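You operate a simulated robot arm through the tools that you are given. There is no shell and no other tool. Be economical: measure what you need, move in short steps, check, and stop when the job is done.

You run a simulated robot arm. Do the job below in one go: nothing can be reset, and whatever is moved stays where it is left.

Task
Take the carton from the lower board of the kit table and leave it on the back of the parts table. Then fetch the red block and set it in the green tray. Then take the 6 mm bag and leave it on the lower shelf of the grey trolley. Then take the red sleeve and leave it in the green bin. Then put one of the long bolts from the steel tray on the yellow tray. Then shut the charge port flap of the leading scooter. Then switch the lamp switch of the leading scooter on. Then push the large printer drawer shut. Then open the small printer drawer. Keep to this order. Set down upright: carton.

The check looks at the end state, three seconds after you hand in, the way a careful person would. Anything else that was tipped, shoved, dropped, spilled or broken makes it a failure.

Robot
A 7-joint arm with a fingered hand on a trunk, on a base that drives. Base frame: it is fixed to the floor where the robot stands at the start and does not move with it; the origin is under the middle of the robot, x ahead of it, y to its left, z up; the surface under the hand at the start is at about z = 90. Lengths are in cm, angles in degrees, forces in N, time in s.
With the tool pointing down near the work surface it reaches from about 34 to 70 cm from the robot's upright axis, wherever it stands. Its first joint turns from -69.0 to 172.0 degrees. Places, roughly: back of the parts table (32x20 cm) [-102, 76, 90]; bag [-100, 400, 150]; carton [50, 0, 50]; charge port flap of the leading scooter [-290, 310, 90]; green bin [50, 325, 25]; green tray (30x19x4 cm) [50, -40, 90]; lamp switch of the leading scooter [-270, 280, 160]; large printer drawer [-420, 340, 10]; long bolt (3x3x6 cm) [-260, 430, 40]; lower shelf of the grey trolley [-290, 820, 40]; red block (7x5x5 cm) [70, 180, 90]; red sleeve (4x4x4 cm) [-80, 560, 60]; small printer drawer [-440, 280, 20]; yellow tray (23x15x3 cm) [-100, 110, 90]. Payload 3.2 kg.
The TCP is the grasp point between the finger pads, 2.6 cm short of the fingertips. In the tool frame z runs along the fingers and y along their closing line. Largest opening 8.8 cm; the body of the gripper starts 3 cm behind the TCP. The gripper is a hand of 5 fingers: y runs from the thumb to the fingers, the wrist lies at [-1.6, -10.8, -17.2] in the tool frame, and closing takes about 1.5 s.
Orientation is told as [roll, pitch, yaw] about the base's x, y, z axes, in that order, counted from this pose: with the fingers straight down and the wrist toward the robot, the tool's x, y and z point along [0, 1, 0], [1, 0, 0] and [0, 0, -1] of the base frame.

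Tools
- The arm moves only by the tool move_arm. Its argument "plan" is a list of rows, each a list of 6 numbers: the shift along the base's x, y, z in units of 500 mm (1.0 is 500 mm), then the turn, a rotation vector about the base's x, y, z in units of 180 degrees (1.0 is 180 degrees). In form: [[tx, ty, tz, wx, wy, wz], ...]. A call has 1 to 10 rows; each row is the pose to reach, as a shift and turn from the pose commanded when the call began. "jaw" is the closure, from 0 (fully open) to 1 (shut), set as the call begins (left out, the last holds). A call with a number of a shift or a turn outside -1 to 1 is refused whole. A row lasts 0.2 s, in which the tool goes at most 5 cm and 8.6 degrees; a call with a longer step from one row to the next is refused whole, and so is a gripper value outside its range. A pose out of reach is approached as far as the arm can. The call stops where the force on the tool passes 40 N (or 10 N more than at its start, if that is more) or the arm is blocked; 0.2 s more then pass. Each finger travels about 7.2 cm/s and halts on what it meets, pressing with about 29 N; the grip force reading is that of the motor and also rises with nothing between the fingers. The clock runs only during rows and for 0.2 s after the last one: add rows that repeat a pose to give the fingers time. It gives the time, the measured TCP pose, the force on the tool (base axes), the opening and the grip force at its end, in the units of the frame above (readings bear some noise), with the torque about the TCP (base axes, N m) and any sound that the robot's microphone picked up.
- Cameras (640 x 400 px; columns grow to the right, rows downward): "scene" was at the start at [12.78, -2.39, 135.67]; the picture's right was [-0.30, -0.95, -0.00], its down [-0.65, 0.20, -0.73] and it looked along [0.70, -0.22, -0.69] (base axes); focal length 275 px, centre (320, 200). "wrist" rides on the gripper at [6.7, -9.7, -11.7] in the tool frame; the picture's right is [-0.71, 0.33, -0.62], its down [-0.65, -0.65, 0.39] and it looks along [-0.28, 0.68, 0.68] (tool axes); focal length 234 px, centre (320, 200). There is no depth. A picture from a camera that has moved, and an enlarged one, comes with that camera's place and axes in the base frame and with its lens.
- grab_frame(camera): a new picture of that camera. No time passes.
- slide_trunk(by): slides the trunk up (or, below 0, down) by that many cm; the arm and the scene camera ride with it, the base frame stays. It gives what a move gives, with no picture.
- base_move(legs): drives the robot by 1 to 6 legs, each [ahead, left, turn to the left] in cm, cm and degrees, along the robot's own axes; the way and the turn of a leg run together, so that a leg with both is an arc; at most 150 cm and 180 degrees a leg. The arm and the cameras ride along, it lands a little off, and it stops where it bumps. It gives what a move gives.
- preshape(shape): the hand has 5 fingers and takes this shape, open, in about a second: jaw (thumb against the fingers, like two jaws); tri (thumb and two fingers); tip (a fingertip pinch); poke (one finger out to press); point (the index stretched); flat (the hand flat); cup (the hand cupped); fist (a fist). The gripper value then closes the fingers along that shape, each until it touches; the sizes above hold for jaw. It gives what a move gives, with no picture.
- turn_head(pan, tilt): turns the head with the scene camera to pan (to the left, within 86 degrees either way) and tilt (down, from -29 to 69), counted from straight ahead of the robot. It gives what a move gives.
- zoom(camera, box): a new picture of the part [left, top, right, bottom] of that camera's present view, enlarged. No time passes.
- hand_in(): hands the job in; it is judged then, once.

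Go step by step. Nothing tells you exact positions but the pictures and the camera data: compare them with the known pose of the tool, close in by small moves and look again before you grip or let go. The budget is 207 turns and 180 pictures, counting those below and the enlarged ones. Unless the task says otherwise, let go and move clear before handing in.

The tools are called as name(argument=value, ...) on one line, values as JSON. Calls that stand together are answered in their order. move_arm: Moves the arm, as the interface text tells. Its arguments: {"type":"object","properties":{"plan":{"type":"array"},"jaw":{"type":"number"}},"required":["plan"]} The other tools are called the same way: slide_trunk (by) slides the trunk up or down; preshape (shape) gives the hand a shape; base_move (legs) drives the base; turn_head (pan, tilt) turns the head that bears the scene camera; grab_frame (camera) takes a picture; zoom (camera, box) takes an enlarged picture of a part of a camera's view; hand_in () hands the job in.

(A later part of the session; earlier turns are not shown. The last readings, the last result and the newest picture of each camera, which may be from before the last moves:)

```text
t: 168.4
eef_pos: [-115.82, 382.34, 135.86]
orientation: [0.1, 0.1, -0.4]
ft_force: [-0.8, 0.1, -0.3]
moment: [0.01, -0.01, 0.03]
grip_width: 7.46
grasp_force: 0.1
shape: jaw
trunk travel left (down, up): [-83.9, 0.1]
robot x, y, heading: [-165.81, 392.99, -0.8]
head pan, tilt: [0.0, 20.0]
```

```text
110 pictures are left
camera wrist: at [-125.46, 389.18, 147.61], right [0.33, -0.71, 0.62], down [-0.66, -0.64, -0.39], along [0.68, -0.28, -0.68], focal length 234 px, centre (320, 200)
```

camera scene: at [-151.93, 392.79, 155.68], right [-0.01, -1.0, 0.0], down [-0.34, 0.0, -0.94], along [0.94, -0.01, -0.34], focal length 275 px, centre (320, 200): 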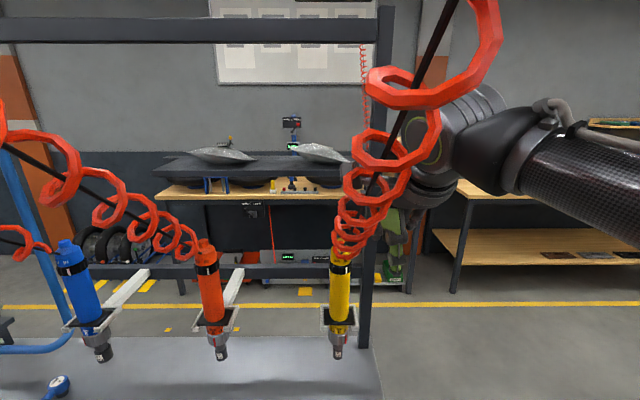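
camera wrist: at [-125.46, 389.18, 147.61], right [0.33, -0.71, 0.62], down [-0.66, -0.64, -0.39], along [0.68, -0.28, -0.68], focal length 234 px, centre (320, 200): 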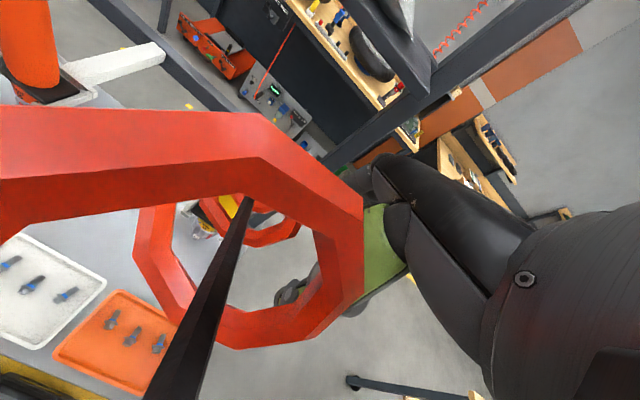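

The hose coils hang on this side, and one is right by the hand. First look closely at the bags, then retreat.

zoom(camera="scene", box=[150, 110, 400, 220])

base_move(legs=[[0, -16, 0]])

grab_frame(camera="scene")

```text
2.56 times, centred on (275, 165) of scene
camera zoom: at [-151.93, 392.79, 155.68], right [-0.01, -1.0, 0.0], down [-0.34, 0.0, -0.94], along [0.94, -0.01, -0.34], focal length 704 px, centre (435, 290)
```

zoom: 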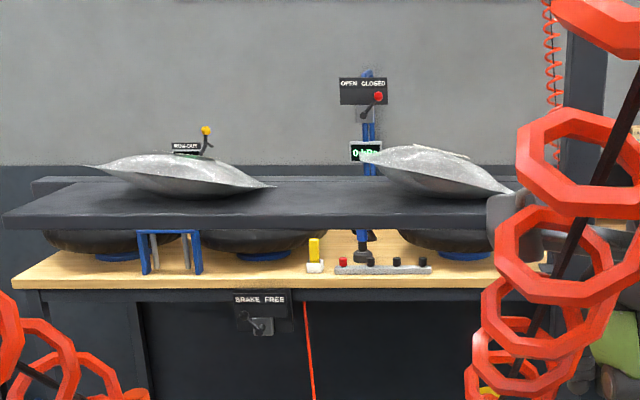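

```text
t: 169.8
eef_pos: [-116.01, 365.99, 135.85]
orientation: [-0.1, 0.1, -0.9]
ft_force: [0.7, 0.2, 0.4]
moment: [-0.05, 0.01, 0.01]
grip_width: 7.44
grasp_force: 0.1
shape: jaw
trunk travel left (down, up): [-83.9, 0.1]
robot x, y, heading: [-166.07, 376.31, -1.1]
head pan, tilt: [0.0, 20.0]
```

```text
108 pictures are left
camera scene: at [-152.15, 376.65, 155.68], right [-0.02, -1.0, 0.0], down [-0.34, 0.0, -0.94], along [0.94, -0.02, -0.34], focal length 275 px, centre (320, 200)
```

scene: 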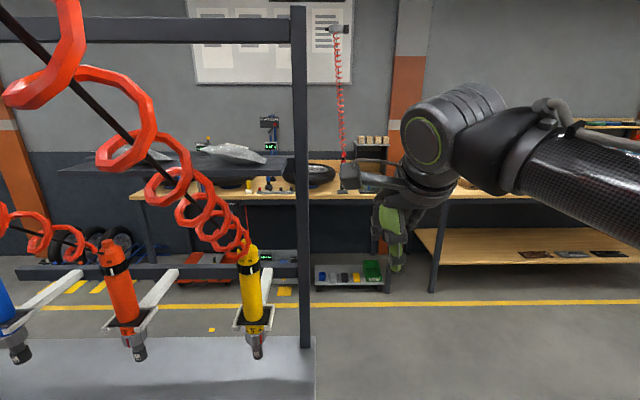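

Coils are undisturbed. The shelf (z≈145, x −109…−98) is best approached from its near end: stand at y≈315 facing +y and look down with the wrist camera.

base_move(legs=[[0, -62, 0], [52, 0, 0], [0, 0, 91]])

move_arm(plan=[[0, 0, 0.08, -0.0, 0, 0], [0, 0, 0.16, 0, 0, 0], [0, 0, 0.24, 0, 0, 0], [0, 0, 0.32, 0, 0, 0], [0, 0, 0.4, 0, 0, 0], [0, 0, 0.48, 0, 0, 0]], jaw=0)

turn_head(pan=0, tilt=10)

grab_frame(camera="scene")

grab_frame(camera="wrist")

```text
t: 179.9
eef_pos: [-107.18, 363.35, 135.96]
orientation: [0.0, 0.0, 91.9]
ft_force: [-0.6, -0.1, 0.5]
moment: [-0.01, -0.02, 0.0]
grip_width: 7.48
grasp_force: 0.1
shape: jaw
trunk travel left (down, up): [-83.9, 0.1]
robot x, y, heading: [-115.76, 312.09, 91.8]
head pan, tilt: [0.0, 20.0]
```

```text
t: 181.3
eef_pos: [-106.79, 359.83, 151.15]
orientation: [0.0, 0.1, 92.0]
ft_force: [-0.4, 0.2, 0.8]
moment: [0.0, 0.01, -0.02]
grip_width: 8.8
grasp_force: 0.0
shape: jaw
out of reach, approached as far as the arm can: row 4, 5, 6
trunk travel left (down, up): [-83.9, 0.1]
robot x, y, heading: [-115.6, 312.41, 91.8]
head pan, tilt: [0.0, 20.0]
```

```text
t: 182.1
eef_pos: [-106.6, 359.72, 151.17]
orientation: [0.1, 0.0, 92.1]
ft_force: [0.4, 0.2, 0.1]
moment: [0.0, 0.04, 0.02]
grip_width: 8.79
grasp_force: 0.1
shape: jaw
trunk travel left (down, up): [-83.9, 0.1]
robot x, y, heading: [-115.45, 312.37, 91.9]
head pan, tilt: [0.0, 10.0]
```

```text
107 pictures are left
camera scene: at [-116.11, 327.02, 157.3], right [1.0, 0.03, 0.0], down [0.01, -0.17, -0.98], along [-0.03, 0.98, -0.17], focal length 275 px, centre (320, 200)
```

scene: 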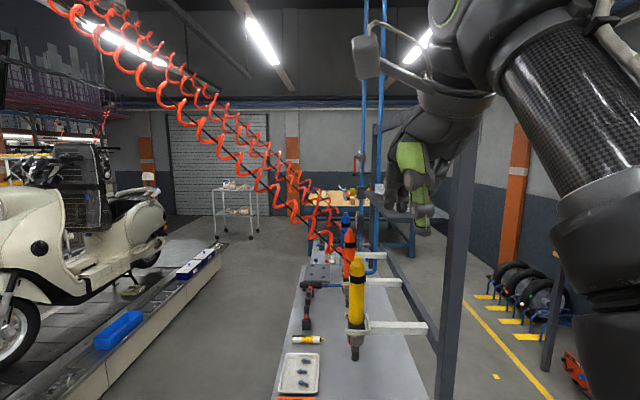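

```text
106 pictures are left
camera wrist: at [-112.92, 349.94, 162.87], right [0.7, 0.36, 0.62], down [0.67, -0.63, -0.39], along [0.26, 0.69, -0.68], focal length 234 px, centre (320, 200)
```

wrist: 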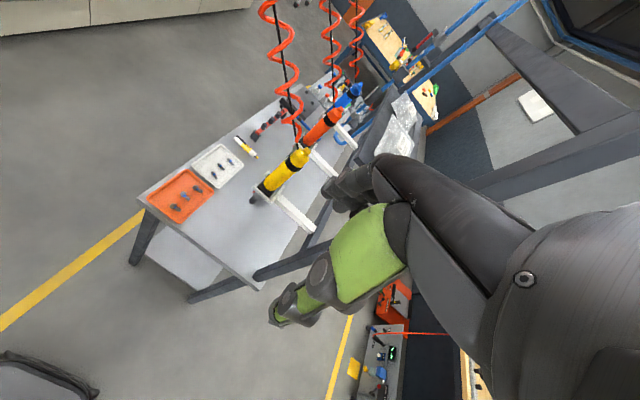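

Both bags are visible to the wrist camera; zooming for labels.

zoom(camera="wrist", box=[350, 80, 430, 160])

zoom(camera="scene", box=[340, 170, 480, 250])

```text
5.00 times, centred on (390, 120) of wrist
camera zoom: at [-112.92, 349.94, 162.87], right [0.7, 0.36, 0.62], down [0.67, -0.63, -0.39], along [0.26, 0.69, -0.68], focal length 1171 px, centre (-30, 600)
```

zoom: 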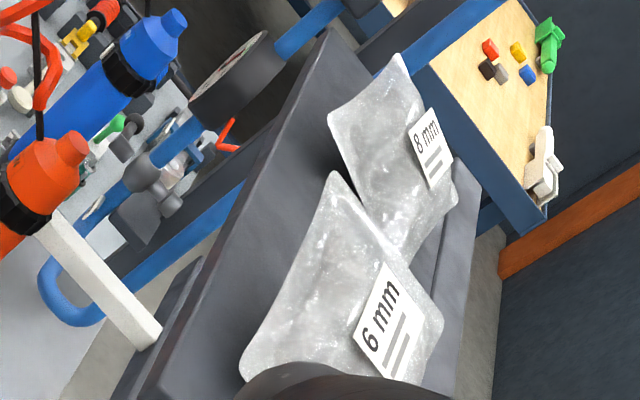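

```text
4.57 times, centred on (410, 210) of scene
camera zoom: at [-116.11, 327.02, 157.3], right [1.0, 0.03, 0.0], down [0.01, -0.17, -0.98], along [-0.03, 0.98, -0.17], focal length 1257 px, centre (-91, 154)
```

zoom: 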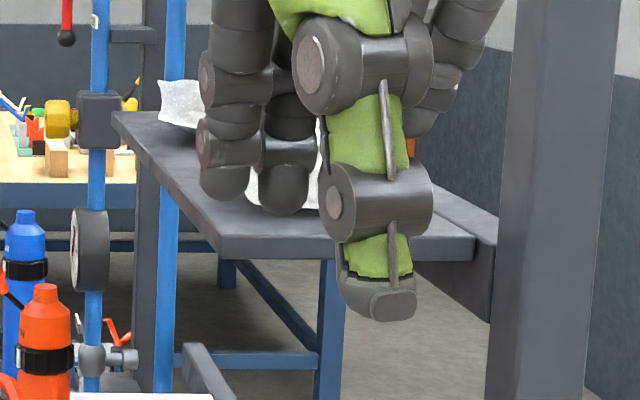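

The near bag is the 6 mm one, about 14×8 cm centred near (-98,391.5), shelf end at y≈376. I'll need to close across x, so I test yaw −90° here in free space with a forward pitch.

move_arm(plan=[[0, -0.02, -0.02, 0, 0, -0.045], [0, -0.04, -0.04, 0, 0, -0.09], [0, -0.06, -0.06, 0, 0, -0.135], [0, -0.06, -0.06, 0, 0, -0.18], [0, -0.06, -0.06, 0, 0, -0.225], [0, -0.06, -0.06, 0, 0, -0.27], [0, -0.06, -0.06, 0, 0, -0.315], [0, -0.06, -0.06, 0, 0, -0.36], [0, -0.06, -0.06, 0, 0, -0.405], [0, -0.06, -0.06, 0, 0, -0.45]])

grab_frame(camera="scene")

grab_frame(camera="wrist")

```text
t: 184.3
eef_pos: [-102.53, 354.19, 147.94]
orientation: [1.2, -0.9, 15.5]
ft_force: [0.4, 0.2, -0.4]
moment: [-0.01, -0.01, -0.03]
grip_width: 8.79
grasp_force: 0.0
shape: jaw
out of reach, approached as far as the arm can: row 1, 2, 3, 4, 8, 9, 10
trunk travel left (down, up): [-83.9, 0.1]
robot x, y, heading: [-115.75, 312.5, 91.9]
head pan, tilt: [0.0, 10.0]
```

```text
103 pictures are left
camera scene: at [-116.21, 326.94, 157.32], right [1.0, 0.03, 0.0], down [0.01, -0.17, -0.98], along [-0.03, 0.98, -0.17], focal length 275 px, centre (320, 200)
```

scene: 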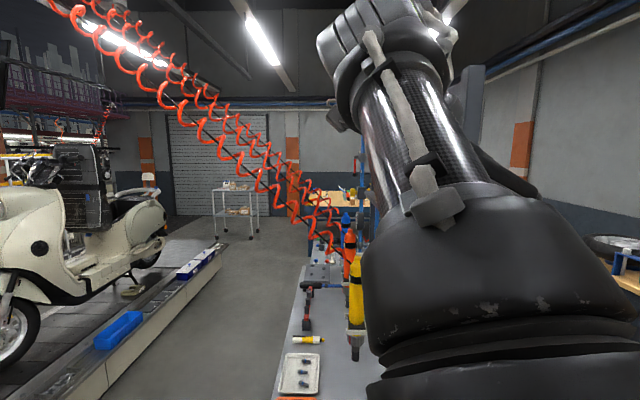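

```text
102 pictures are left
camera wrist: at [-113.96, 357.8, 159.55], right [0.5, -0.61, 0.61], down [-0.45, -0.79, -0.41], along [0.74, -0.07, -0.67], focal length 234 px, centre (320, 200)
```

wrist: 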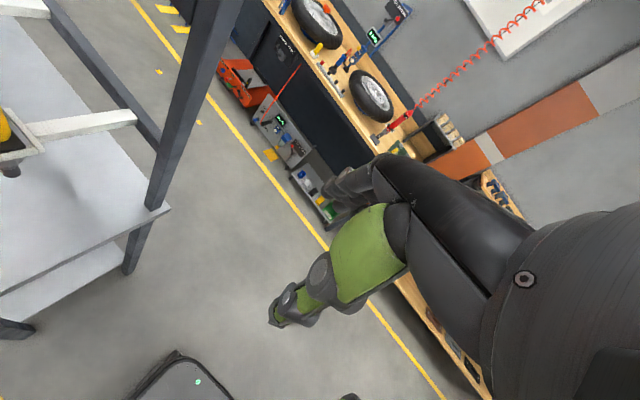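

It reached yaw ≈15°. Add 35° of forward tilt to lower the wrist, and see if it's within reach.

move_arm(plan=[[0, 0, 0, 0.045, 0, 0], [0, 0, 0, 0.09, 0, 0], [0, 0, 0.0, 0.135, 0, 0], [0, 0, 0.0, 0.175, 0, 0], [0, 0, 0.02, 0.2, 0, 0], [0, 0, 0.04, 0.2, 0, 0]])

grab_frame(camera="wrist")

grab_frame(camera="scene")

```text
t: 185.7
eef_pos: [-104.08, 359.85, 155.92]
orientation: [36.4, -10.0, 12.2]
ft_force: [0.1, 0.9, 0.9]
moment: [0.01, 0.05, 0.0]
grip_width: 8.81
grasp_force: 0.1
shape: jaw
out of reach, approached as far as the arm can: row 1, 2, 3, 4, 5, 6
trunk travel left (down, up): [-83.9, 0.1]
robot x, y, heading: [-115.15, 313.04, 91.8]
head pan, tilt: [0.0, 10.0]
```

```text
101 pictures are left
camera wrist: at [-115.31, 355.76, 167.36], right [0.5, -0.85, 0.14], down [-0.45, -0.4, -0.8], along [0.74, 0.34, -0.58], focal length 234 px, centre (320, 200)
```

wrist: 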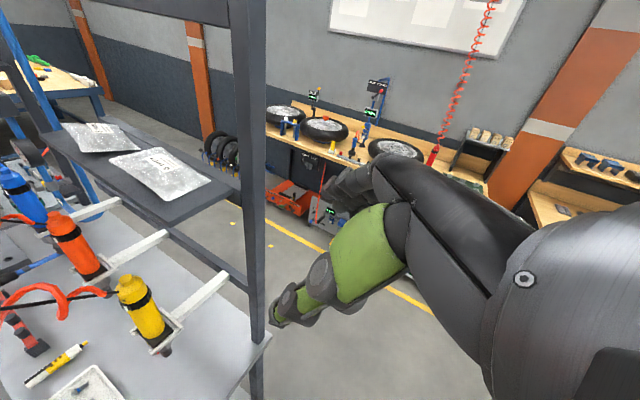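

```text
100 pictures are left
camera scene: at [-116.1, 326.93, 157.32], right [1.0, 0.03, 0.0], down [0.01, -0.17, -0.98], along [-0.03, 0.98, -0.17], focal length 275 px, centre (320, 200)
```

scene: 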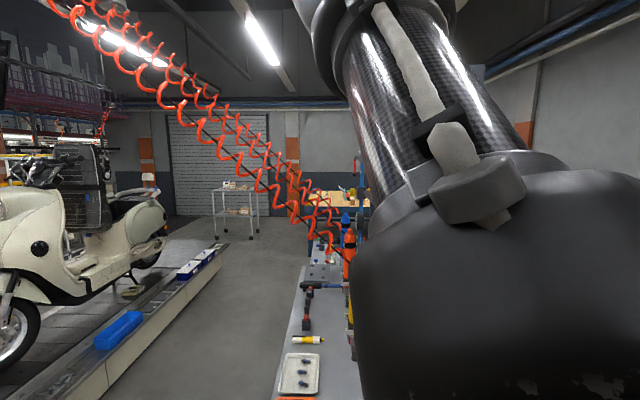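

Excellent view of shelf and bags. Zoom to measure the bag.

zoom(camera="wrist", box=[30, 100, 280, 240])

```text
2.56 times, centred on (155, 170) of wrist
camera zoom: at [-115.31, 355.76, 167.36], right [0.5, -0.85, 0.14], down [-0.45, -0.4, -0.8], along [0.74, 0.34, -0.58], focal length 600 px, centre (742, 277)
```

zoom: 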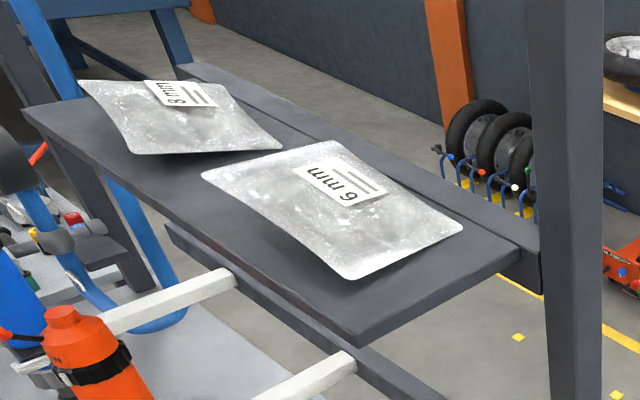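

Bag: x −102…−94.6, y 383.7–398.3, top ≈148.5; shelf end y≈381, and the frame post (x>-92.5) rules out straddling it. Plan: drag the bag ~7 cm toward the shelf end with light fingertip pressure, then pinch the overhang horizontally. First reorient to a 45° forward tilt.

move_arm(plan=[[0, -0.01, 0, 0.0037, -0.03, 0.0347], [0, -0.02, 0, 0.0073, -0.06, 0.0694], [0, -0.03, 0, 0.011, -0.09, 0.104], [0, -0.04, 0, 0.0147, -0.12, 0.139], [0, -0.05, 0, 0.0183, -0.15, 0.1736], [0, -0.06, 0, 0.022, -0.18, 0.208], [0, -0.06, 0, 0.0257, -0.21, 0.243], [0, -0.06, 0, 0.0293, -0.24, 0.278], [0, -0.06, 0, 0.033, -0.27, 0.3125]], jaw=1)

grab_frame(camera="scene")

```text
t: 187.7
eef_pos: [-100.34, 361.67, 163.84]
orientation: [-0.1, -45.1, 90.0]
ft_force: [0.4, -0.2, 0.0]
moment: [0.04, -0.01, -0.01]
grip_width: 0.01
grasp_force: 29.3
shape: jaw
out of reach, approached as far as the arm can: row 1, 2, 3, 4, 5, 6, 7, 8, 9
trunk travel left (down, up): [-83.9, 0.1]
robot x, y, heading: [-115.72, 312.47, 92.0]
head pan, tilt: [0.0, 10.0]
```

```text
98 pictures are left
camera scene: at [-115.95, 326.96, 157.32], right [1.0, 0.03, 0.0], down [0.0, -0.17, -0.98], along [-0.03, 0.98, -0.17], focal length 275 px, centre (320, 200)
```

scene: 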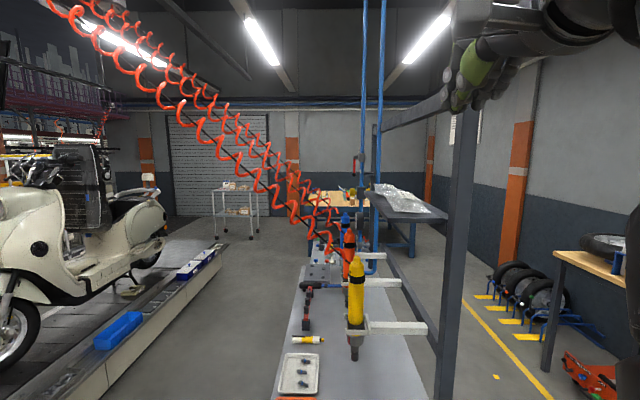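

Orientation is right and the shelf is in plain view. Drive ahead 20 cm, then position above the bag.

base_move(legs=[[20, 0, -1.5]])

grab_frame(camera="scene")

grab_frame(camera="wrist")

```text
t: 189.2
eef_pos: [-99.57, 380.94, 163.95]
orientation: [-0.2, -45.0, 88.4]
ft_force: [-0.2, 0.0, -0.8]
moment: [-0.03, 0.01, -0.01]
grip_width: 0.0
grasp_force: 29.0
shape: jaw
trunk travel left (down, up): [-83.9, 0.1]
robot x, y, heading: [-116.15, 332.6, 90.0]
head pan, tilt: [0.0, 10.0]
```

```text
97 pictures are left
camera scene: at [-116.08, 346.59, 157.33], right [1.0, 0.0, 0.0], down [0.0, -0.17, -0.98], along [0.0, 0.98, -0.17], focal length 275 px, centre (320, 200)
```

scene: 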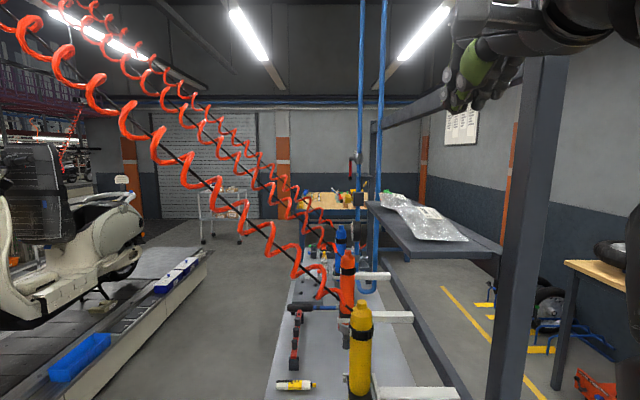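

```text
96 pictures are left
camera wrist: at [-106.7, 366.01, 165.21], right [0.7, -0.23, 0.68], down [0.65, -0.21, -0.74], along [0.31, 0.95, 0.0], focal length 234 px, centre (320, 200)
```

wrist: 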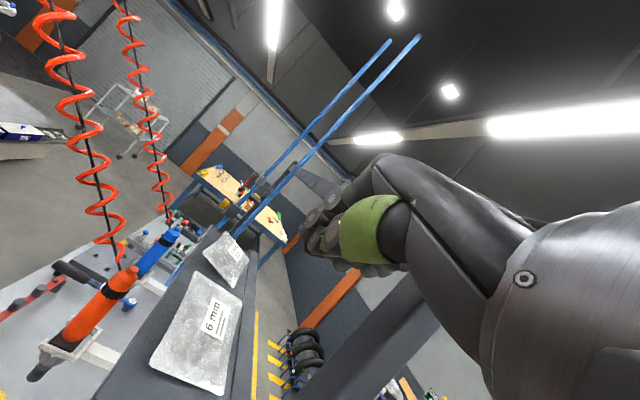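

Bag geometry confirmed. Move the closed fingertips to just above the middle of the bag.

move_arm(plan=[[0.02, 0.07, 0, 0, 0, 0], [0.023, 0.15, 0, 0, 0, 0], [0.023, 0.15, -0.08, 0, 0, 0], [0.023, 0.15, -0.16, 0, 0, 0], [0.023, 0.15, -0.22, 0, 0, 0]])

grab_frame(camera="wrist")

grab_frame(camera="scene")

```text
t: 190.4
eef_pos: [-97.61, 390.03, 153.49]
orientation: [-0.2, -44.9, 88.4]
ft_force: [-0.3, -0.3, -0.7]
moment: [0.03, 0.03, 0.01]
grip_width: 0.03
grasp_force: 28.4
shape: jaw
out of reach, approached as far as the arm can: row 5
trunk travel left (down, up): [-83.9, 0.1]
robot x, y, heading: [-116.06, 332.36, 90.2]
head pan, tilt: [0.0, 10.0]
```

```text
95 pictures are left
camera wrist: at [-104.75, 375.22, 154.8], right [0.7, -0.23, 0.68], down [0.65, -0.21, -0.73], along [0.31, 0.95, 0.0], focal length 234 px, centre (320, 200)
```

wrist: 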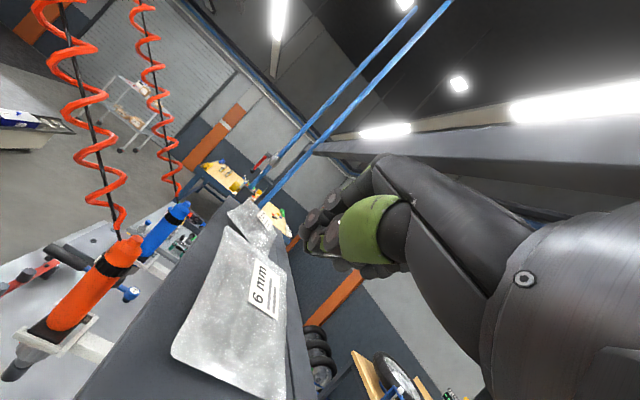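

```text
94 pictures are left
camera scene: at [-115.86, 347.04, 157.28], right [1.0, 0.0, 0.0], down [0.0, -0.18, -0.98], along [0.0, 0.98, -0.18], focal length 275 px, centre (320, 200)
```

scene: 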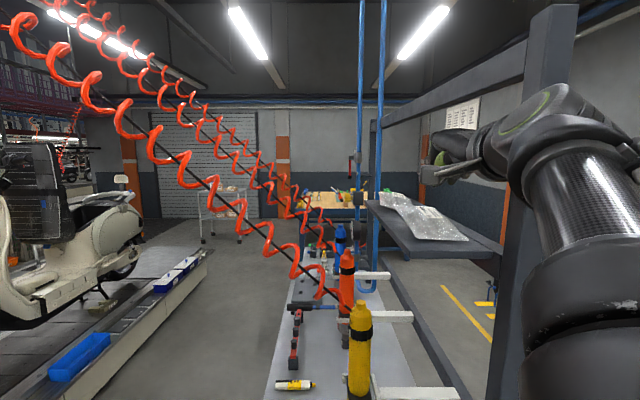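

Near the reach limit; retract 8 cm and bring the base 8 cm closer.

move_arm(plan=[[-0.01, -0.08, 0.01, 0, 0, 0], [-0.02, -0.17, 0.01, 0, 0, 0]])

base_move(legs=[[8, 0, 0]])

```text
t: 191.1
eef_pos: [-97.52, 386.55, 157.65]
orientation: [-1.1, -44.2, 89.6]
ft_force: [-20.3, 11.3, -9.6]
moment: [0.03, -0.39, -0.48]
grip_width: 0.0
grasp_force: 28.6
shape: jaw
out of reach, approached as far as the arm can: row 1, 2
trunk travel left (down, up): [-83.9, 0.1]
robot x, y, heading: [-115.82, 332.43, 90.2]
head pan, tilt: [0.0, 10.0]
```

```text
t: 192.1
eef_pos: [-96.35, 393.4, 158.11]
orientation: [-0.6, -44.9, 88.7]
ft_force: [-11.5, 0.9, -3.3]
moment: [0.37, -0.22, -1.33]
grip_width: 0.0
grasp_force: 28.7
shape: jaw
trunk travel left (down, up): [-83.9, 0.1]
robot x, y, heading: [-115.81, 340.35, 90.2]
head pan, tilt: [0.0, 10.0]
```

There's contact with the frame — stop and look.

grab_frame(camera="scene")

grab_frame(camera="wrist")

```text
93 pictures are left
camera scene: at [-116.71, 354.82, 157.3], right [1.0, 0.0, 0.0], down [0.0, -0.17, -0.98], along [0.0, 0.98, -0.17], focal length 275 px, centre (320, 200)
```

scene: 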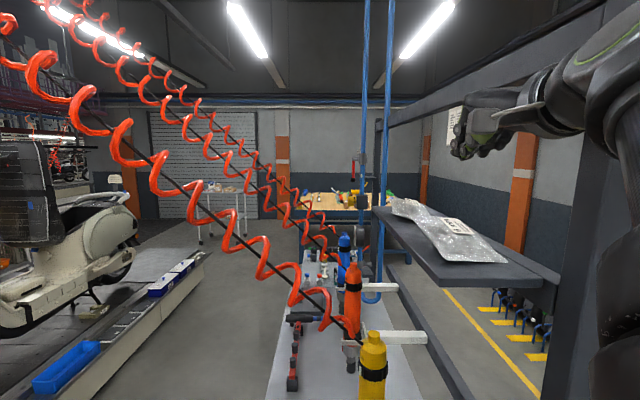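

```text
92 pictures are left
camera wrist: at [-103.53, 378.58, 159.42], right [0.7, -0.23, 0.68], down [0.65, -0.21, -0.73], along [0.31, 0.95, 0.0], focal length 234 px, centre (320, 200)
```

wrist: 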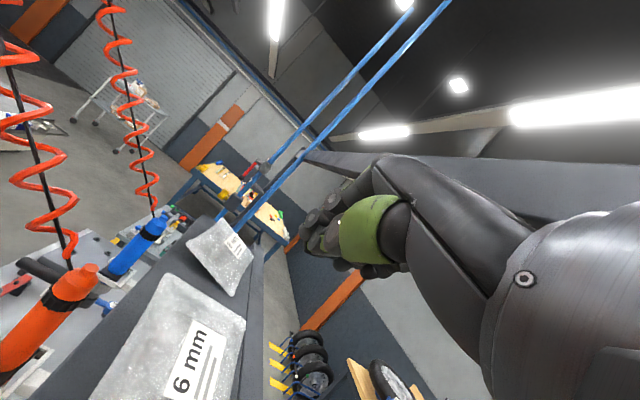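

The wrist housing is pressing the post. Back out along the same line.

base_move(legs=[[-20, 0, 0]])

grab_frame(camera="scene")

```text
t: 193.7
eef_pos: [-95.4, 373.48, 158.08]
orientation: [0.1, -44.9, 88.1]
ft_force: [-0.3, -0.6, 0.0]
moment: [-0.02, 0.04, 0.0]
grip_width: 0.0
grasp_force: 29.6
shape: jaw
trunk travel left (down, up): [-83.9, 0.1]
robot x, y, heading: [-115.78, 320.35, 90.1]
head pan, tilt: [0.0, 10.0]
```

```text
91 pictures are left
camera scene: at [-115.73, 334.84, 157.31], right [1.0, 0.0, 0.0], down [0.0, -0.17, -0.98], along [0.0, 0.98, -0.17], focal length 275 px, centre (320, 200)
```

scene: 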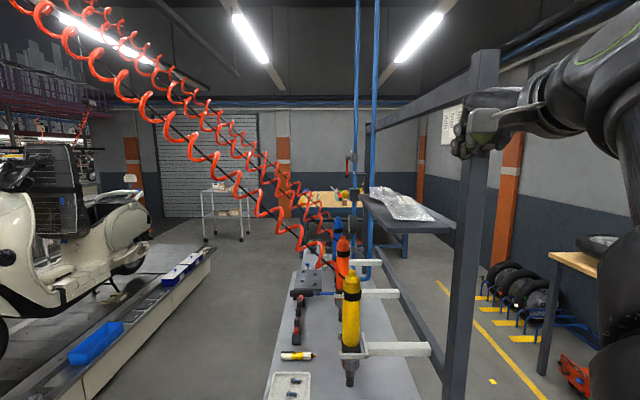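

Clear again; nothing moved. The forearm should come from the left of the post: shift the base left 24 cm and reach to the right.

base_move(legs=[[0, 24, 0]])

move_arm(plan=[[0.08, -0.03, 0, 0, 0, 0], [0.16, -0.05, 0, 0, 0, 0], [0.24, -0.05, 0, 0, 0, 0], [0.32, -0.05, 0, 0, 0, 0], [0.4, -0.05, 0, 0, 0, 0]])

grab_frame(camera="scene")

```text
t: 195.5
eef_pos: [-118.94, 373.28, 158.06]
orientation: [0.1, -45.0, 87.7]
ft_force: [-0.2, 0.1, -0.5]
moment: [-0.01, 0.01, 0.01]
grip_width: 0.02
grasp_force: 28.8
shape: jaw
trunk travel left (down, up): [-83.9, 0.1]
robot x, y, heading: [-140.17, 320.53, 89.7]
head pan, tilt: [0.0, 10.0]
```

```text
t: 196.7
eef_pos: [-98.52, 370.88, 157.79]
orientation: [0.2, -44.8, 87.6]
ft_force: [0.6, -0.8, 0.2]
moment: [0.01, 0.05, 0.05]
grip_width: 0.01
grasp_force: 29.1
shape: jaw
trunk travel left (down, up): [-83.9, 0.1]
robot x, y, heading: [-139.89, 320.7, 89.9]
head pan, tilt: [0.0, 10.0]
```

```text
90 pictures are left
camera scene: at [-139.33, 334.94, 157.3], right [1.0, 0.0, 0.0], down [0.0, -0.17, -0.98], along [0.0, 0.98, -0.17], focal length 275 px, centre (320, 200)
```

scene: 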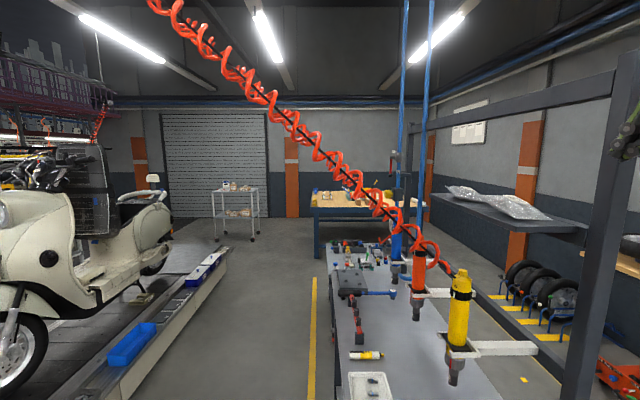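

Drive ahead 15 and look right.

base_move(legs=[[15, 0, 0]])

turn_head(pan=-40, tilt=10)

grab_frame(camera="scene")

grab_frame(camera="wrist")

```text
t: 198.1
eef_pos: [-98.94, 385.6, 158.12]
orientation: [-0.1, -45.1, 87.8]
ft_force: [0.2, -0.6, -0.3]
moment: [-0.02, -0.01, 0.01]
grip_width: 0.0
grasp_force: 28.9
shape: jaw
trunk travel left (down, up): [-83.9, 0.1]
robot x, y, heading: [-139.84, 335.79, 89.8]
head pan, tilt: [0.0, 10.0]
```

```text
t: 199.1
eef_pos: [-98.95, 385.86, 158.07]
orientation: [-0.2, -44.8, 87.8]
ft_force: [0.4, 0.4, 0.2]
moment: [-0.03, -0.01, 0.01]
grip_width: 0.0
grasp_force: 28.6
shape: jaw
trunk travel left (down, up): [-83.9, 0.1]
robot x, y, heading: [-139.81, 335.97, 90.2]
head pan, tilt: [-40.0, 10.0]
```

```text
89 pictures are left
camera scene: at [-133.72, 347.84, 157.31], right [0.76, -0.65, 0.0], down [-0.11, -0.13, -0.98], along [0.64, 0.75, -0.17], focal length 275 px, centre (320, 200)
```

scene: 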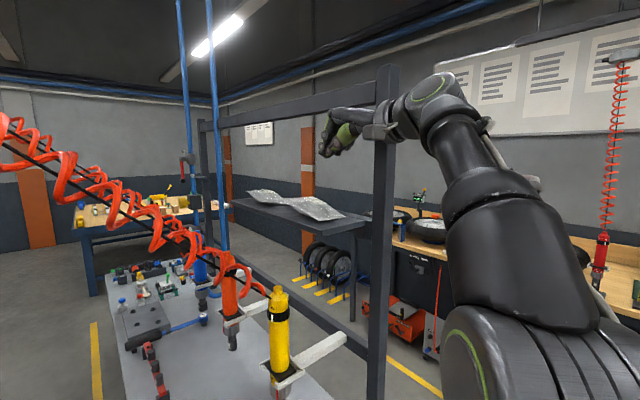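

```text
88 pictures are left
camera wrist: at [-106.17, 371.15, 159.37], right [0.7, -0.23, 0.68], down [0.64, -0.21, -0.74], along [0.32, 0.95, 0.0], focal length 234 px, centre (320, 200)
```

wrist: 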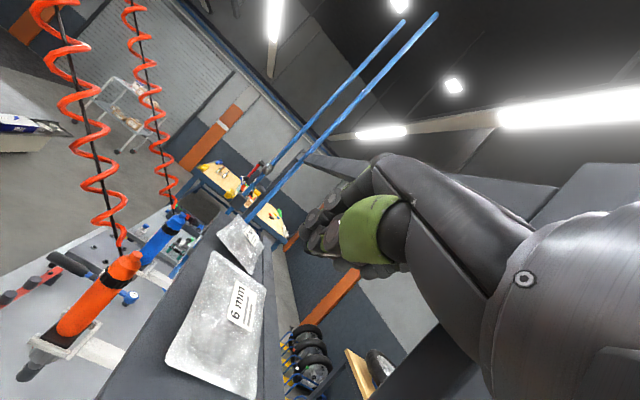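

Hand is clear of the post. Lower the fingertips to just above the bag (press point y≈387.7).

move_arm(plan=[[0.005, 0, -0.04, 0, 0, 0], [0.01, 0, -0.08, 0, 0, 0], [0.01, 0, -0.12, 0, 0, 0], [0.01, 0, -0.135, 0, 0, 0]])

grab_frame(camera="scene")

grab_frame(camera="wrist")

```text
t: 200.1
eef_pos: [-98.6, 385.91, 151.23]
orientation: [-0.2, -45.0, 87.7]
ft_force: [0.0, -0.2, 0.3]
moment: [0.01, -0.05, -0.01]
grip_width: 0.0
grasp_force: 29.1
shape: jaw
trunk travel left (down, up): [-83.9, 0.1]
robot x, y, heading: [-139.2, 335.33, 89.6]
head pan, tilt: [-40.0, 10.0]
```

```text
87 pictures are left
camera scene: at [-133.71, 347.85, 157.31], right [0.76, -0.65, 0.0], down [-0.11, -0.13, -0.98], along [0.64, 0.75, -0.17], focal length 275 px, centre (320, 200)
```

scene: 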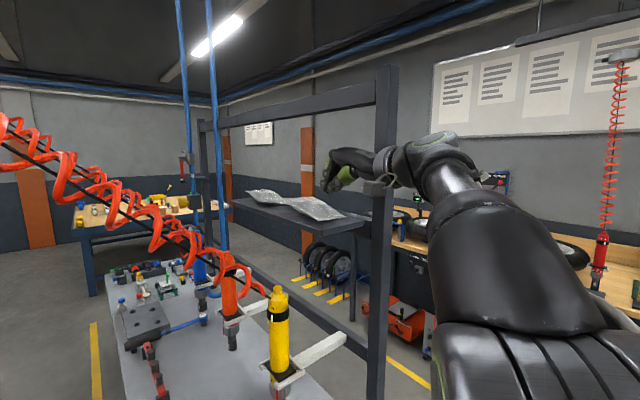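

```text
86 pictures are left
camera wrist: at [-105.77, 371.16, 152.52], right [0.7, -0.23, 0.68], down [0.64, -0.21, -0.74], along [0.32, 0.95, 0.0], focal length 234 px, centre (320, 200)
```

wrist: 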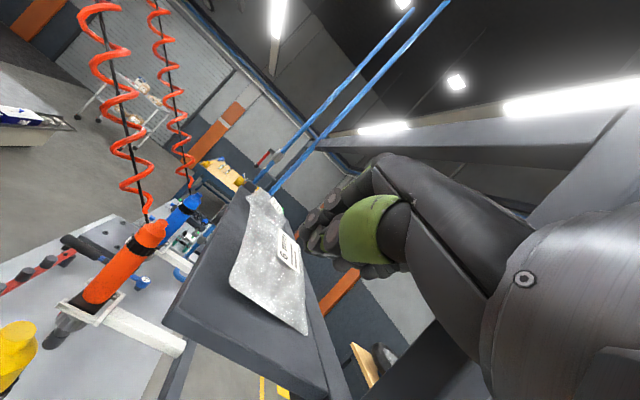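

Continue down gently to feel the bag.

move_arm(plan=[[0, 0, -0.01, 0, 0, 0], [0, 0, -0.02, 0, 0, 0]])

move_arm(plan=[[0, 0, -0.01, 0, 0, 0]])

```text
t: 200.7
eef_pos: [-98.52, 386.08, 150.33]
orientation: [-0.1, -44.9, 87.7]
ft_force: [-0.3, -0.4, -0.4]
moment: [0.0, 0.03, 0.0]
grip_width: 0.01
grasp_force: 28.7
shape: jaw
trunk travel left (down, up): [-83.9, 0.1]
robot x, y, heading: [-139.82, 335.69, 89.5]
head pan, tilt: [-40.0, 10.0]
```

```text
t: 201.1
eef_pos: [-98.32, 386.06, 149.77]
orientation: [-0.1, -45.0, 87.7]
ft_force: [1.2, -0.5, -0.5]
moment: [0.01, 0.0, 0.01]
grip_width: 0.0
grasp_force: 29.0
shape: jaw
trunk travel left (down, up): [-83.9, 0.1]
robot x, y, heading: [-139.71, 335.82, 89.7]
head pan, tilt: [-40.0, 10.0]
```

move_arm(plan=[[0, 0, -0.01, 0, 0, 0], [0, 0, -0.02, 0, 0, 0]])

zoom(camera="scene", box=[240, 130, 400, 250])

```text
t: 201.7
eef_pos: [-98.49, 385.89, 148.78]
orientation: [-0.1, -45.0, 87.7]
ft_force: [0.3, 0.5, -0.1]
moment: [0.01, 0.02, 0.02]
grip_width: 0.03
grasp_force: 29.1
shape: jaw
trunk travel left (down, up): [-83.9, 0.1]
robot x, y, heading: [-139.98, 335.41, 89.7]
head pan, tilt: [-40.0, 10.0]
```

```text
3.33 times, centred on (320, 190) of scene
camera zoom: at [-133.7, 347.88, 157.31], right [0.76, -0.65, 0.0], down [-0.11, -0.13, -0.98], along [0.64, 0.75, -0.17], focal length 916 px, centre (320, 233)
```

zoom: 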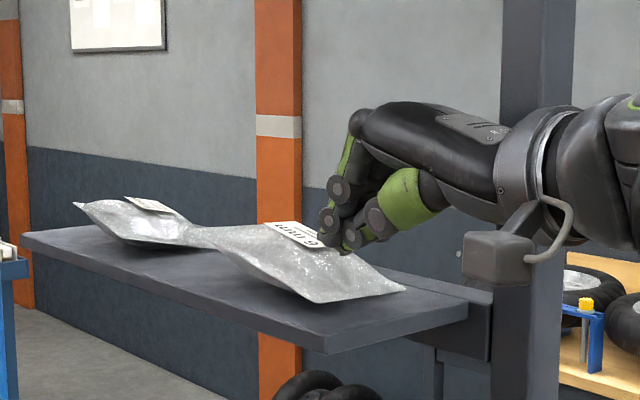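

Almost touching. Continue down.

move_arm(plan=[[0, 0, -0.008, 0, 0, 0], [0, 0, -0.016, 0, 0, 0]])

move_arm(plan=[[0, 0, -0.008, 0, 0, 0]])

```text
t: 202.3
eef_pos: [-98.51, 385.98, 148.01]
orientation: [-0.1, -44.9, 87.7]
ft_force: [0.5, -0.5, -0.5]
moment: [-0.01, -0.01, 0.01]
grip_width: 0.0
grasp_force: 29.2
shape: jaw
trunk travel left (down, up): [-83.9, 0.1]
robot x, y, heading: [-139.5, 335.3, 89.6]
head pan, tilt: [-40.0, 10.0]
```

```text
t: 202.7
eef_pos: [-98.42, 385.86, 147.59]
orientation: [0.0, -44.9, 87.6]
ft_force: [0.4, 0.3, -0.1]
moment: [0.01, 0.0, -0.02]
grip_width: 0.01
grasp_force: 28.9
shape: jaw
trunk travel left (down, up): [-83.9, 0.1]
robot x, y, heading: [-139.59, 335.4, 89.6]
head pan, tilt: [-40.0, 10.0]
```

move_arm(plan=[[0, 0, -0.008, 0, 0, 0], [0, 0, -0.016, 0, 0, 0]])

zoom(camera="scene", box=[240, 130, 400, 250])

```text
t: 203.3
eef_pos: [-98.44, 385.88, 146.91]
orientation: [-0.1, -45.0, 87.7]
ft_force: [-0.1, -0.3, 2.2]
moment: [0.03, -0.03, -0.01]
grip_width: 0.0
grasp_force: 28.7
shape: jaw
trunk travel left (down, up): [-83.9, 0.1]
robot x, y, heading: [-139.56, 335.71, 89.7]
head pan, tilt: [-40.0, 10.0]
```

```text
3.33 times, centred on (320, 190) of scene
camera zoom: at [-133.76, 347.74, 157.33], right [0.76, -0.65, 0.0], down [-0.11, -0.13, -0.98], along [0.64, 0.75, -0.17], focal length 916 px, centre (320, 233)
```

zoom: 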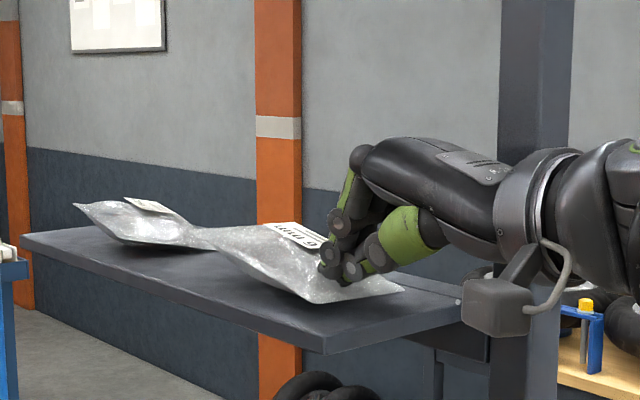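

Contact (2 N). Press slightly more and drag 3 cm, then check.

move_arm(plan=[[0, 0, -0.008, 0, 0, 0], [0, -0.015, -0.01, 0, 0, 0], [0, -0.03, -0.01, 0, 0, 0], [0, -0.045, -0.01, 0, 0, 0], [0, -0.06, -0.01, 0, 0, 0]])

zoom(camera="scene", box=[240, 130, 400, 250])

```text
t: 204.5
eef_pos: [-98.29, 383.01, 146.37]
orientation: [-0.1, -44.9, 87.8]
ft_force: [-0.9, -0.2, -0.7]
moment: [0.03, 0.02, 0.01]
grip_width: 0.0
grasp_force: 29.0
shape: jaw
trunk travel left (down, up): [-83.9, 0.1]
robot x, y, heading: [-139.55, 335.73, 89.6]
head pan, tilt: [-40.0, 10.0]
```

```text
3.33 times, centred on (320, 190) of scene
camera zoom: at [-133.72, 347.84, 157.31], right [0.76, -0.65, 0.0], down [-0.11, -0.13, -0.98], along [0.64, 0.75, -0.17], focal length 916 px, centre (320, 233)
```

zoom: 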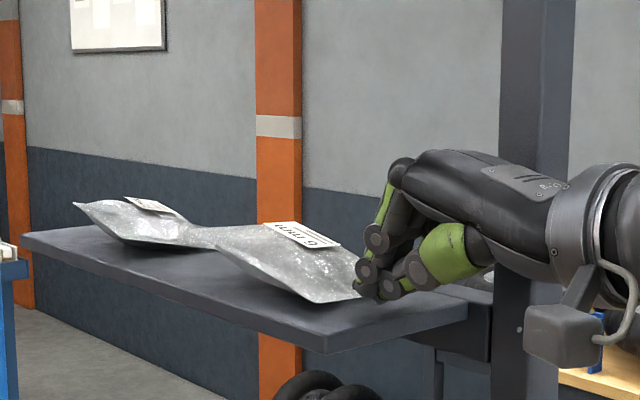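

The fingers slid off the taper; bag unmoved. Refined: shelf top z≈142.8, end y≈383.4; the bag's near seam sits at y≈385.5, z≈145, about 2 cm above the shelf — so I can pinch that edge, thumb beneath. Back off and tilt to 75°.

move_arm(plan=[[0, -0.04, 0.01, 0, 0, 0], [0, -0.09, 0.02, 0.042, 0, 0], [0, -0.14, 0.02, 0.084, 0, 0], [0, -0.14, 0.02, 0.126, 0, 0], [0, -0.14, 0.02, 0.167, 0, 0]], jaw=0.5)

zoom(camera="scene", box=[240, 130, 440, 270])

grab_frame(camera="wrist")

```text
t: 205.7
eef_pos: [-98.35, 376.01, 147.41]
orientation: [4.1, -75.1, 84.0]
ft_force: [0.2, 0.1, 1.3]
moment: [0.02, 0.02, 0.01]
grip_width: 4.36
grasp_force: 0.1
shape: jaw
trunk travel left (down, up): [-83.9, 0.1]
robot x, y, heading: [-139.71, 335.62, 89.6]
head pan, tilt: [-40.0, 10.0]
```

```text
2.86 times, centred on (340, 200) of scene
camera zoom: at [-133.67, 347.89, 157.31], right [0.76, -0.65, 0.0], down [-0.11, -0.13, -0.98], along [0.64, 0.75, -0.17], focal length 785 px, centre (263, 200)
```

zoom: 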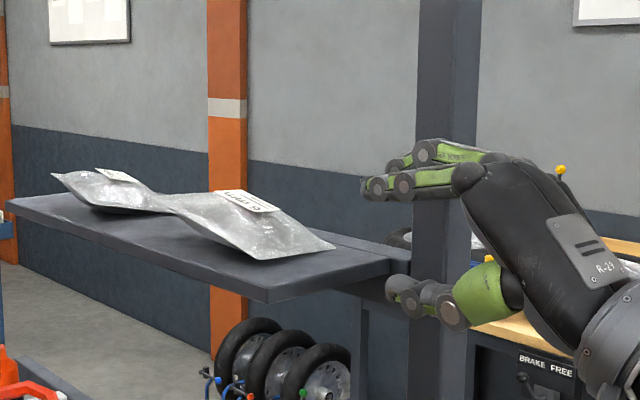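

```text
81 pictures are left
camera wrist: at [-105.67, 362.47, 141.02], right [0.7, -0.54, 0.47], down [0.64, 0.18, -0.74], along [0.32, 0.82, 0.48], focal length 234 px, centre (320, 200)
```

wrist: 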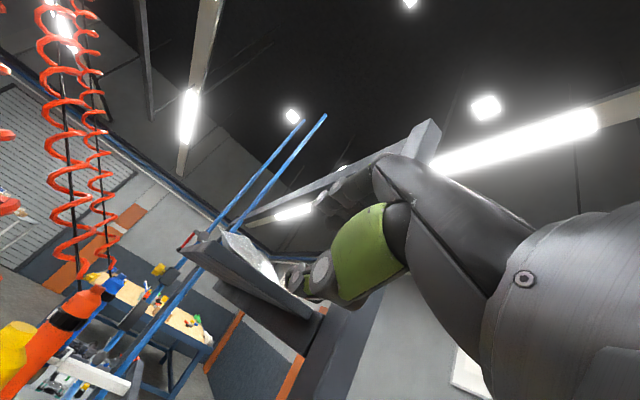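

Nice side view: thumb below, fingers above. Narrow the gap a bit, raise slightly and advance to y≈381, then look.

move_arm(plan=[[0, 0, 0.012, 0, 0, 0], [0, 0.05, 0.012, 0, 0, 0], [0, 0.09, 0.012, 0, 0, 0]], jaw=0.6)

zoom(camera="scene", box=[260, 150, 380, 250])

```text
t: 206.5
eef_pos: [-98.64, 380.57, 147.9]
orientation: [4.4, -74.9, 83.7]
ft_force: [1.2, 0.5, -0.6]
moment: [-0.01, 0.03, -0.03]
grip_width: 3.54
grasp_force: 0.1
shape: jaw
trunk travel left (down, up): [-83.9, 0.1]
robot x, y, heading: [-139.71, 335.46, 89.5]
head pan, tilt: [-40.0, 10.0]
```

```text
4.00 times, centred on (320, 200) of scene
camera zoom: at [-133.69, 347.93, 157.3], right [0.76, -0.65, 0.0], down [-0.11, -0.13, -0.98], along [0.64, 0.75, -0.17], focal length 1100 px, centre (320, 200)
```

zoom: 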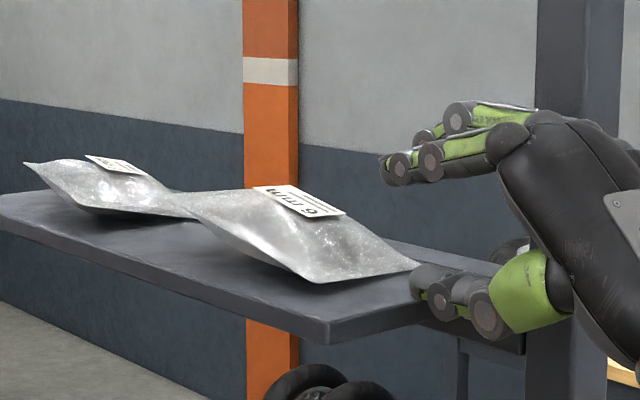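

Thumb should be ~1 cm lower to pass beneath the seam. Lower, advance 2.5 cm and look.

move_arm(plan=[[0, 0, -0.02, 0, 0, 0], [0, 0.025, -0.02, 0, 0, 0], [0, 0.045, -0.02, 0, 0, 0]])

zoom(camera="scene", box=[260, 150, 380, 250])

```text
t: 207.3
eef_pos: [-98.4, 380.91, 147.53]
orientation: [4.3, -75.8, 83.6]
ft_force: [-2.2, -29.9, 3.6]
moment: [-1.19, 0.14, 0.18]
grip_width: 3.81
grasp_force: 0.1
shape: jaw
trunk travel left (down, up): [-83.9, 0.1]
robot x, y, heading: [-139.65, 335.74, 89.8]
head pan, tilt: [-40.0, 10.0]
```

```text
4.00 times, centred on (320, 200) of scene
camera zoom: at [-133.87, 346.19, 157.45], right [0.76, -0.65, -0.01], down [-0.11, -0.12, -0.99], along [0.64, 0.75, -0.16], focal length 1100 px, centre (320, 200)
```

zoom: 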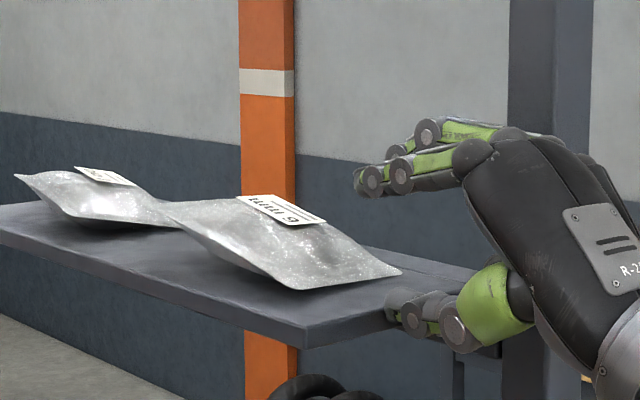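

The thumb touched the shelf end; back off, raise to z≈148.1, and retry gently.

move_arm(plan=[[0, -0.04, 0, 0, 0, 0], [0, -0.04, 0.012, 0, 0, 0]])

zoom(camera="scene", box=[260, 150, 380, 250])

```text
t: 207.9
eef_pos: [-98.45, 380.81, 147.28]
orientation: [4.3, -74.8, 84.1]
ft_force: [0.6, -0.8, -0.4]
moment: [-0.03, 0.02, 0.0]
grip_width: 3.55
grasp_force: 0.0
shape: jaw
trunk travel left (down, up): [-83.9, 0.1]
robot x, y, heading: [-139.75, 335.42, 89.9]
head pan, tilt: [-40.0, 10.0]
```

```text
4.00 times, centred on (320, 200) of scene
camera zoom: at [-133.72, 347.9, 157.31], right [0.76, -0.65, 0.0], down [-0.11, -0.13, -0.98], along [0.64, 0.75, -0.17], focal length 1100 px, centre (320, 200)
```

zoom: 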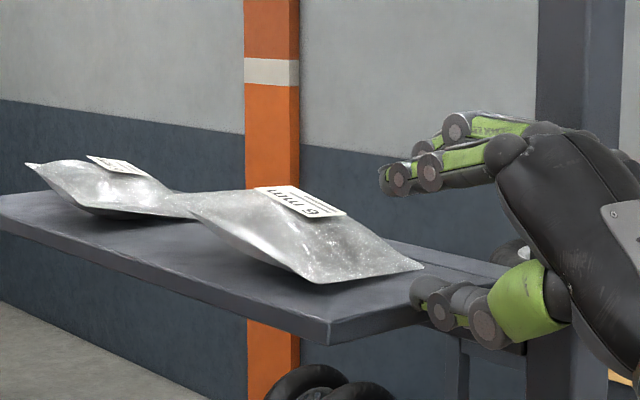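

move_arm(plan=[[0, -0.01, 0.02, 0, 0, 0], [0, 0.02, 0.02, 0, 0, 0], [0, 0.04, 0.02, 0, 0, 0], [0, 0.06, 0.02, 0, 0, 0]])

zoom(camera="scene", box=[260, 150, 380, 250])

```text
t: 208.9
eef_pos: [-98.37, 383.73, 148.43]
orientation: [4.4, -74.9, 83.8]
ft_force: [0.4, -0.4, -1.0]
moment: [-0.02, 0.03, 0.01]
grip_width: 3.52
grasp_force: 0.0
shape: jaw
trunk travel left (down, up): [-83.9, 0.1]
robot x, y, heading: [-139.39, 335.64, 89.8]
head pan, tilt: [-40.0, 10.0]
```

```text
4.00 times, centred on (320, 200) of scene
camera zoom: at [-133.7, 347.89, 157.31], right [0.76, -0.65, 0.0], down [-0.11, -0.13, -0.98], along [0.64, 0.75, -0.17], focal length 1100 px, centre (320, 200)
```

zoom: 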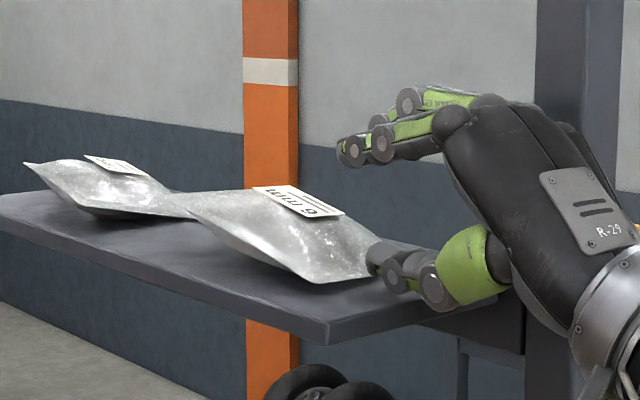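

The thumb's knuckle is lower than its tip; levelling the thumb needs ~20° less tilt. Rotate to about −55° and lower slightly.

move_arm(plan=[[0, -0.02, 0.01, -0.037, 0, 0], [0, -0.02, 0.01, -0.074, 0, 0], [0, -0.02, 0.01, -0.111, 0, 0], [0, -0.02, -0.008, -0.111, 0, 0]])

zoom(camera="scene", box=[260, 150, 380, 250])

```text
t: 209.9
eef_pos: [-98.41, 382.72, 148.06]
orientation: [0.8, -54.9, 87.3]
ft_force: [0.6, 0.3, -0.2]
moment: [-0.01, 0.01, 0.0]
grip_width: 3.52
grasp_force: 0.2
shape: jaw
trunk travel left (down, up): [-83.9, 0.1]
robot x, y, heading: [-139.67, 335.18, 89.7]
head pan, tilt: [-40.0, 10.0]
```

```text
4.00 times, centred on (320, 200) of scene
camera zoom: at [-133.71, 347.85, 157.31], right [0.76, -0.65, 0.0], down [-0.11, -0.13, -0.98], along [0.64, 0.75, -0.17], focal length 1100 px, centre (320, 200)
```

zoom: 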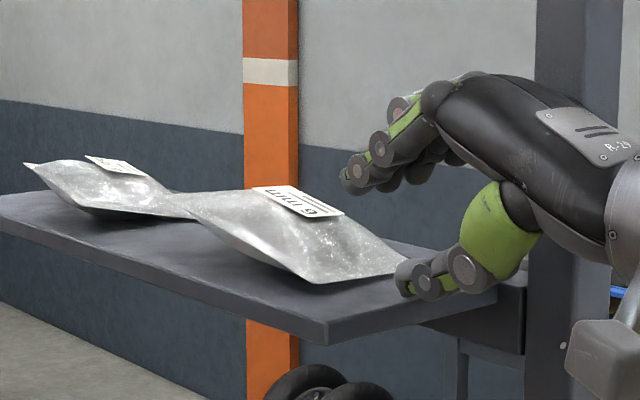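

Thumb is level now. Lower 0.5 cm and slide 2.5 cm forward under the seam.

move_arm(plan=[[0, 0, -0.01, 0, 0, 0], [0, 0.015, -0.01, 0, 0, 0], [0, 0.03, -0.01, 0, 0, 0], [0, 0.05, -0.01, 0, 0, 0]])

zoom(camera="scene", box=[260, 150, 380, 250])

```text
t: 210.9
eef_pos: [-98.41, 385.06, 147.49]
orientation: [0.5, -55.0, 87.3]
ft_force: [0.5, -0.9, 0.5]
moment: [0.0, -0.03, -0.01]
grip_width: 3.51
grasp_force: 0.1
shape: jaw
trunk travel left (down, up): [-83.9, 0.1]
robot x, y, heading: [-139.44, 335.41, 89.7]
head pan, tilt: [-40.0, 10.0]
```

```text
4.00 times, centred on (320, 200) of scene
camera zoom: at [-133.7, 347.86, 157.31], right [0.76, -0.65, 0.0], down [-0.11, -0.13, -0.98], along [0.64, 0.75, -0.17], focal length 1100 px, centre (320, 200)
```

zoom: 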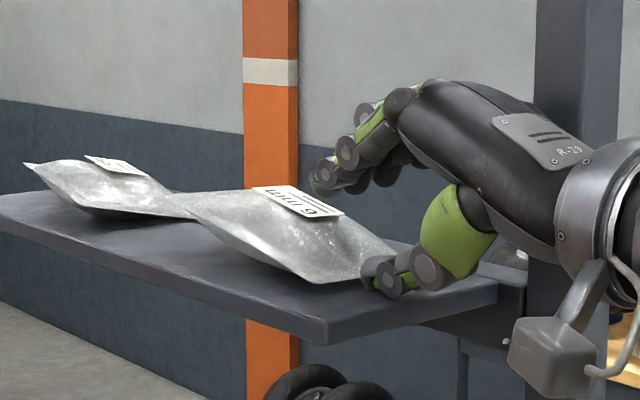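

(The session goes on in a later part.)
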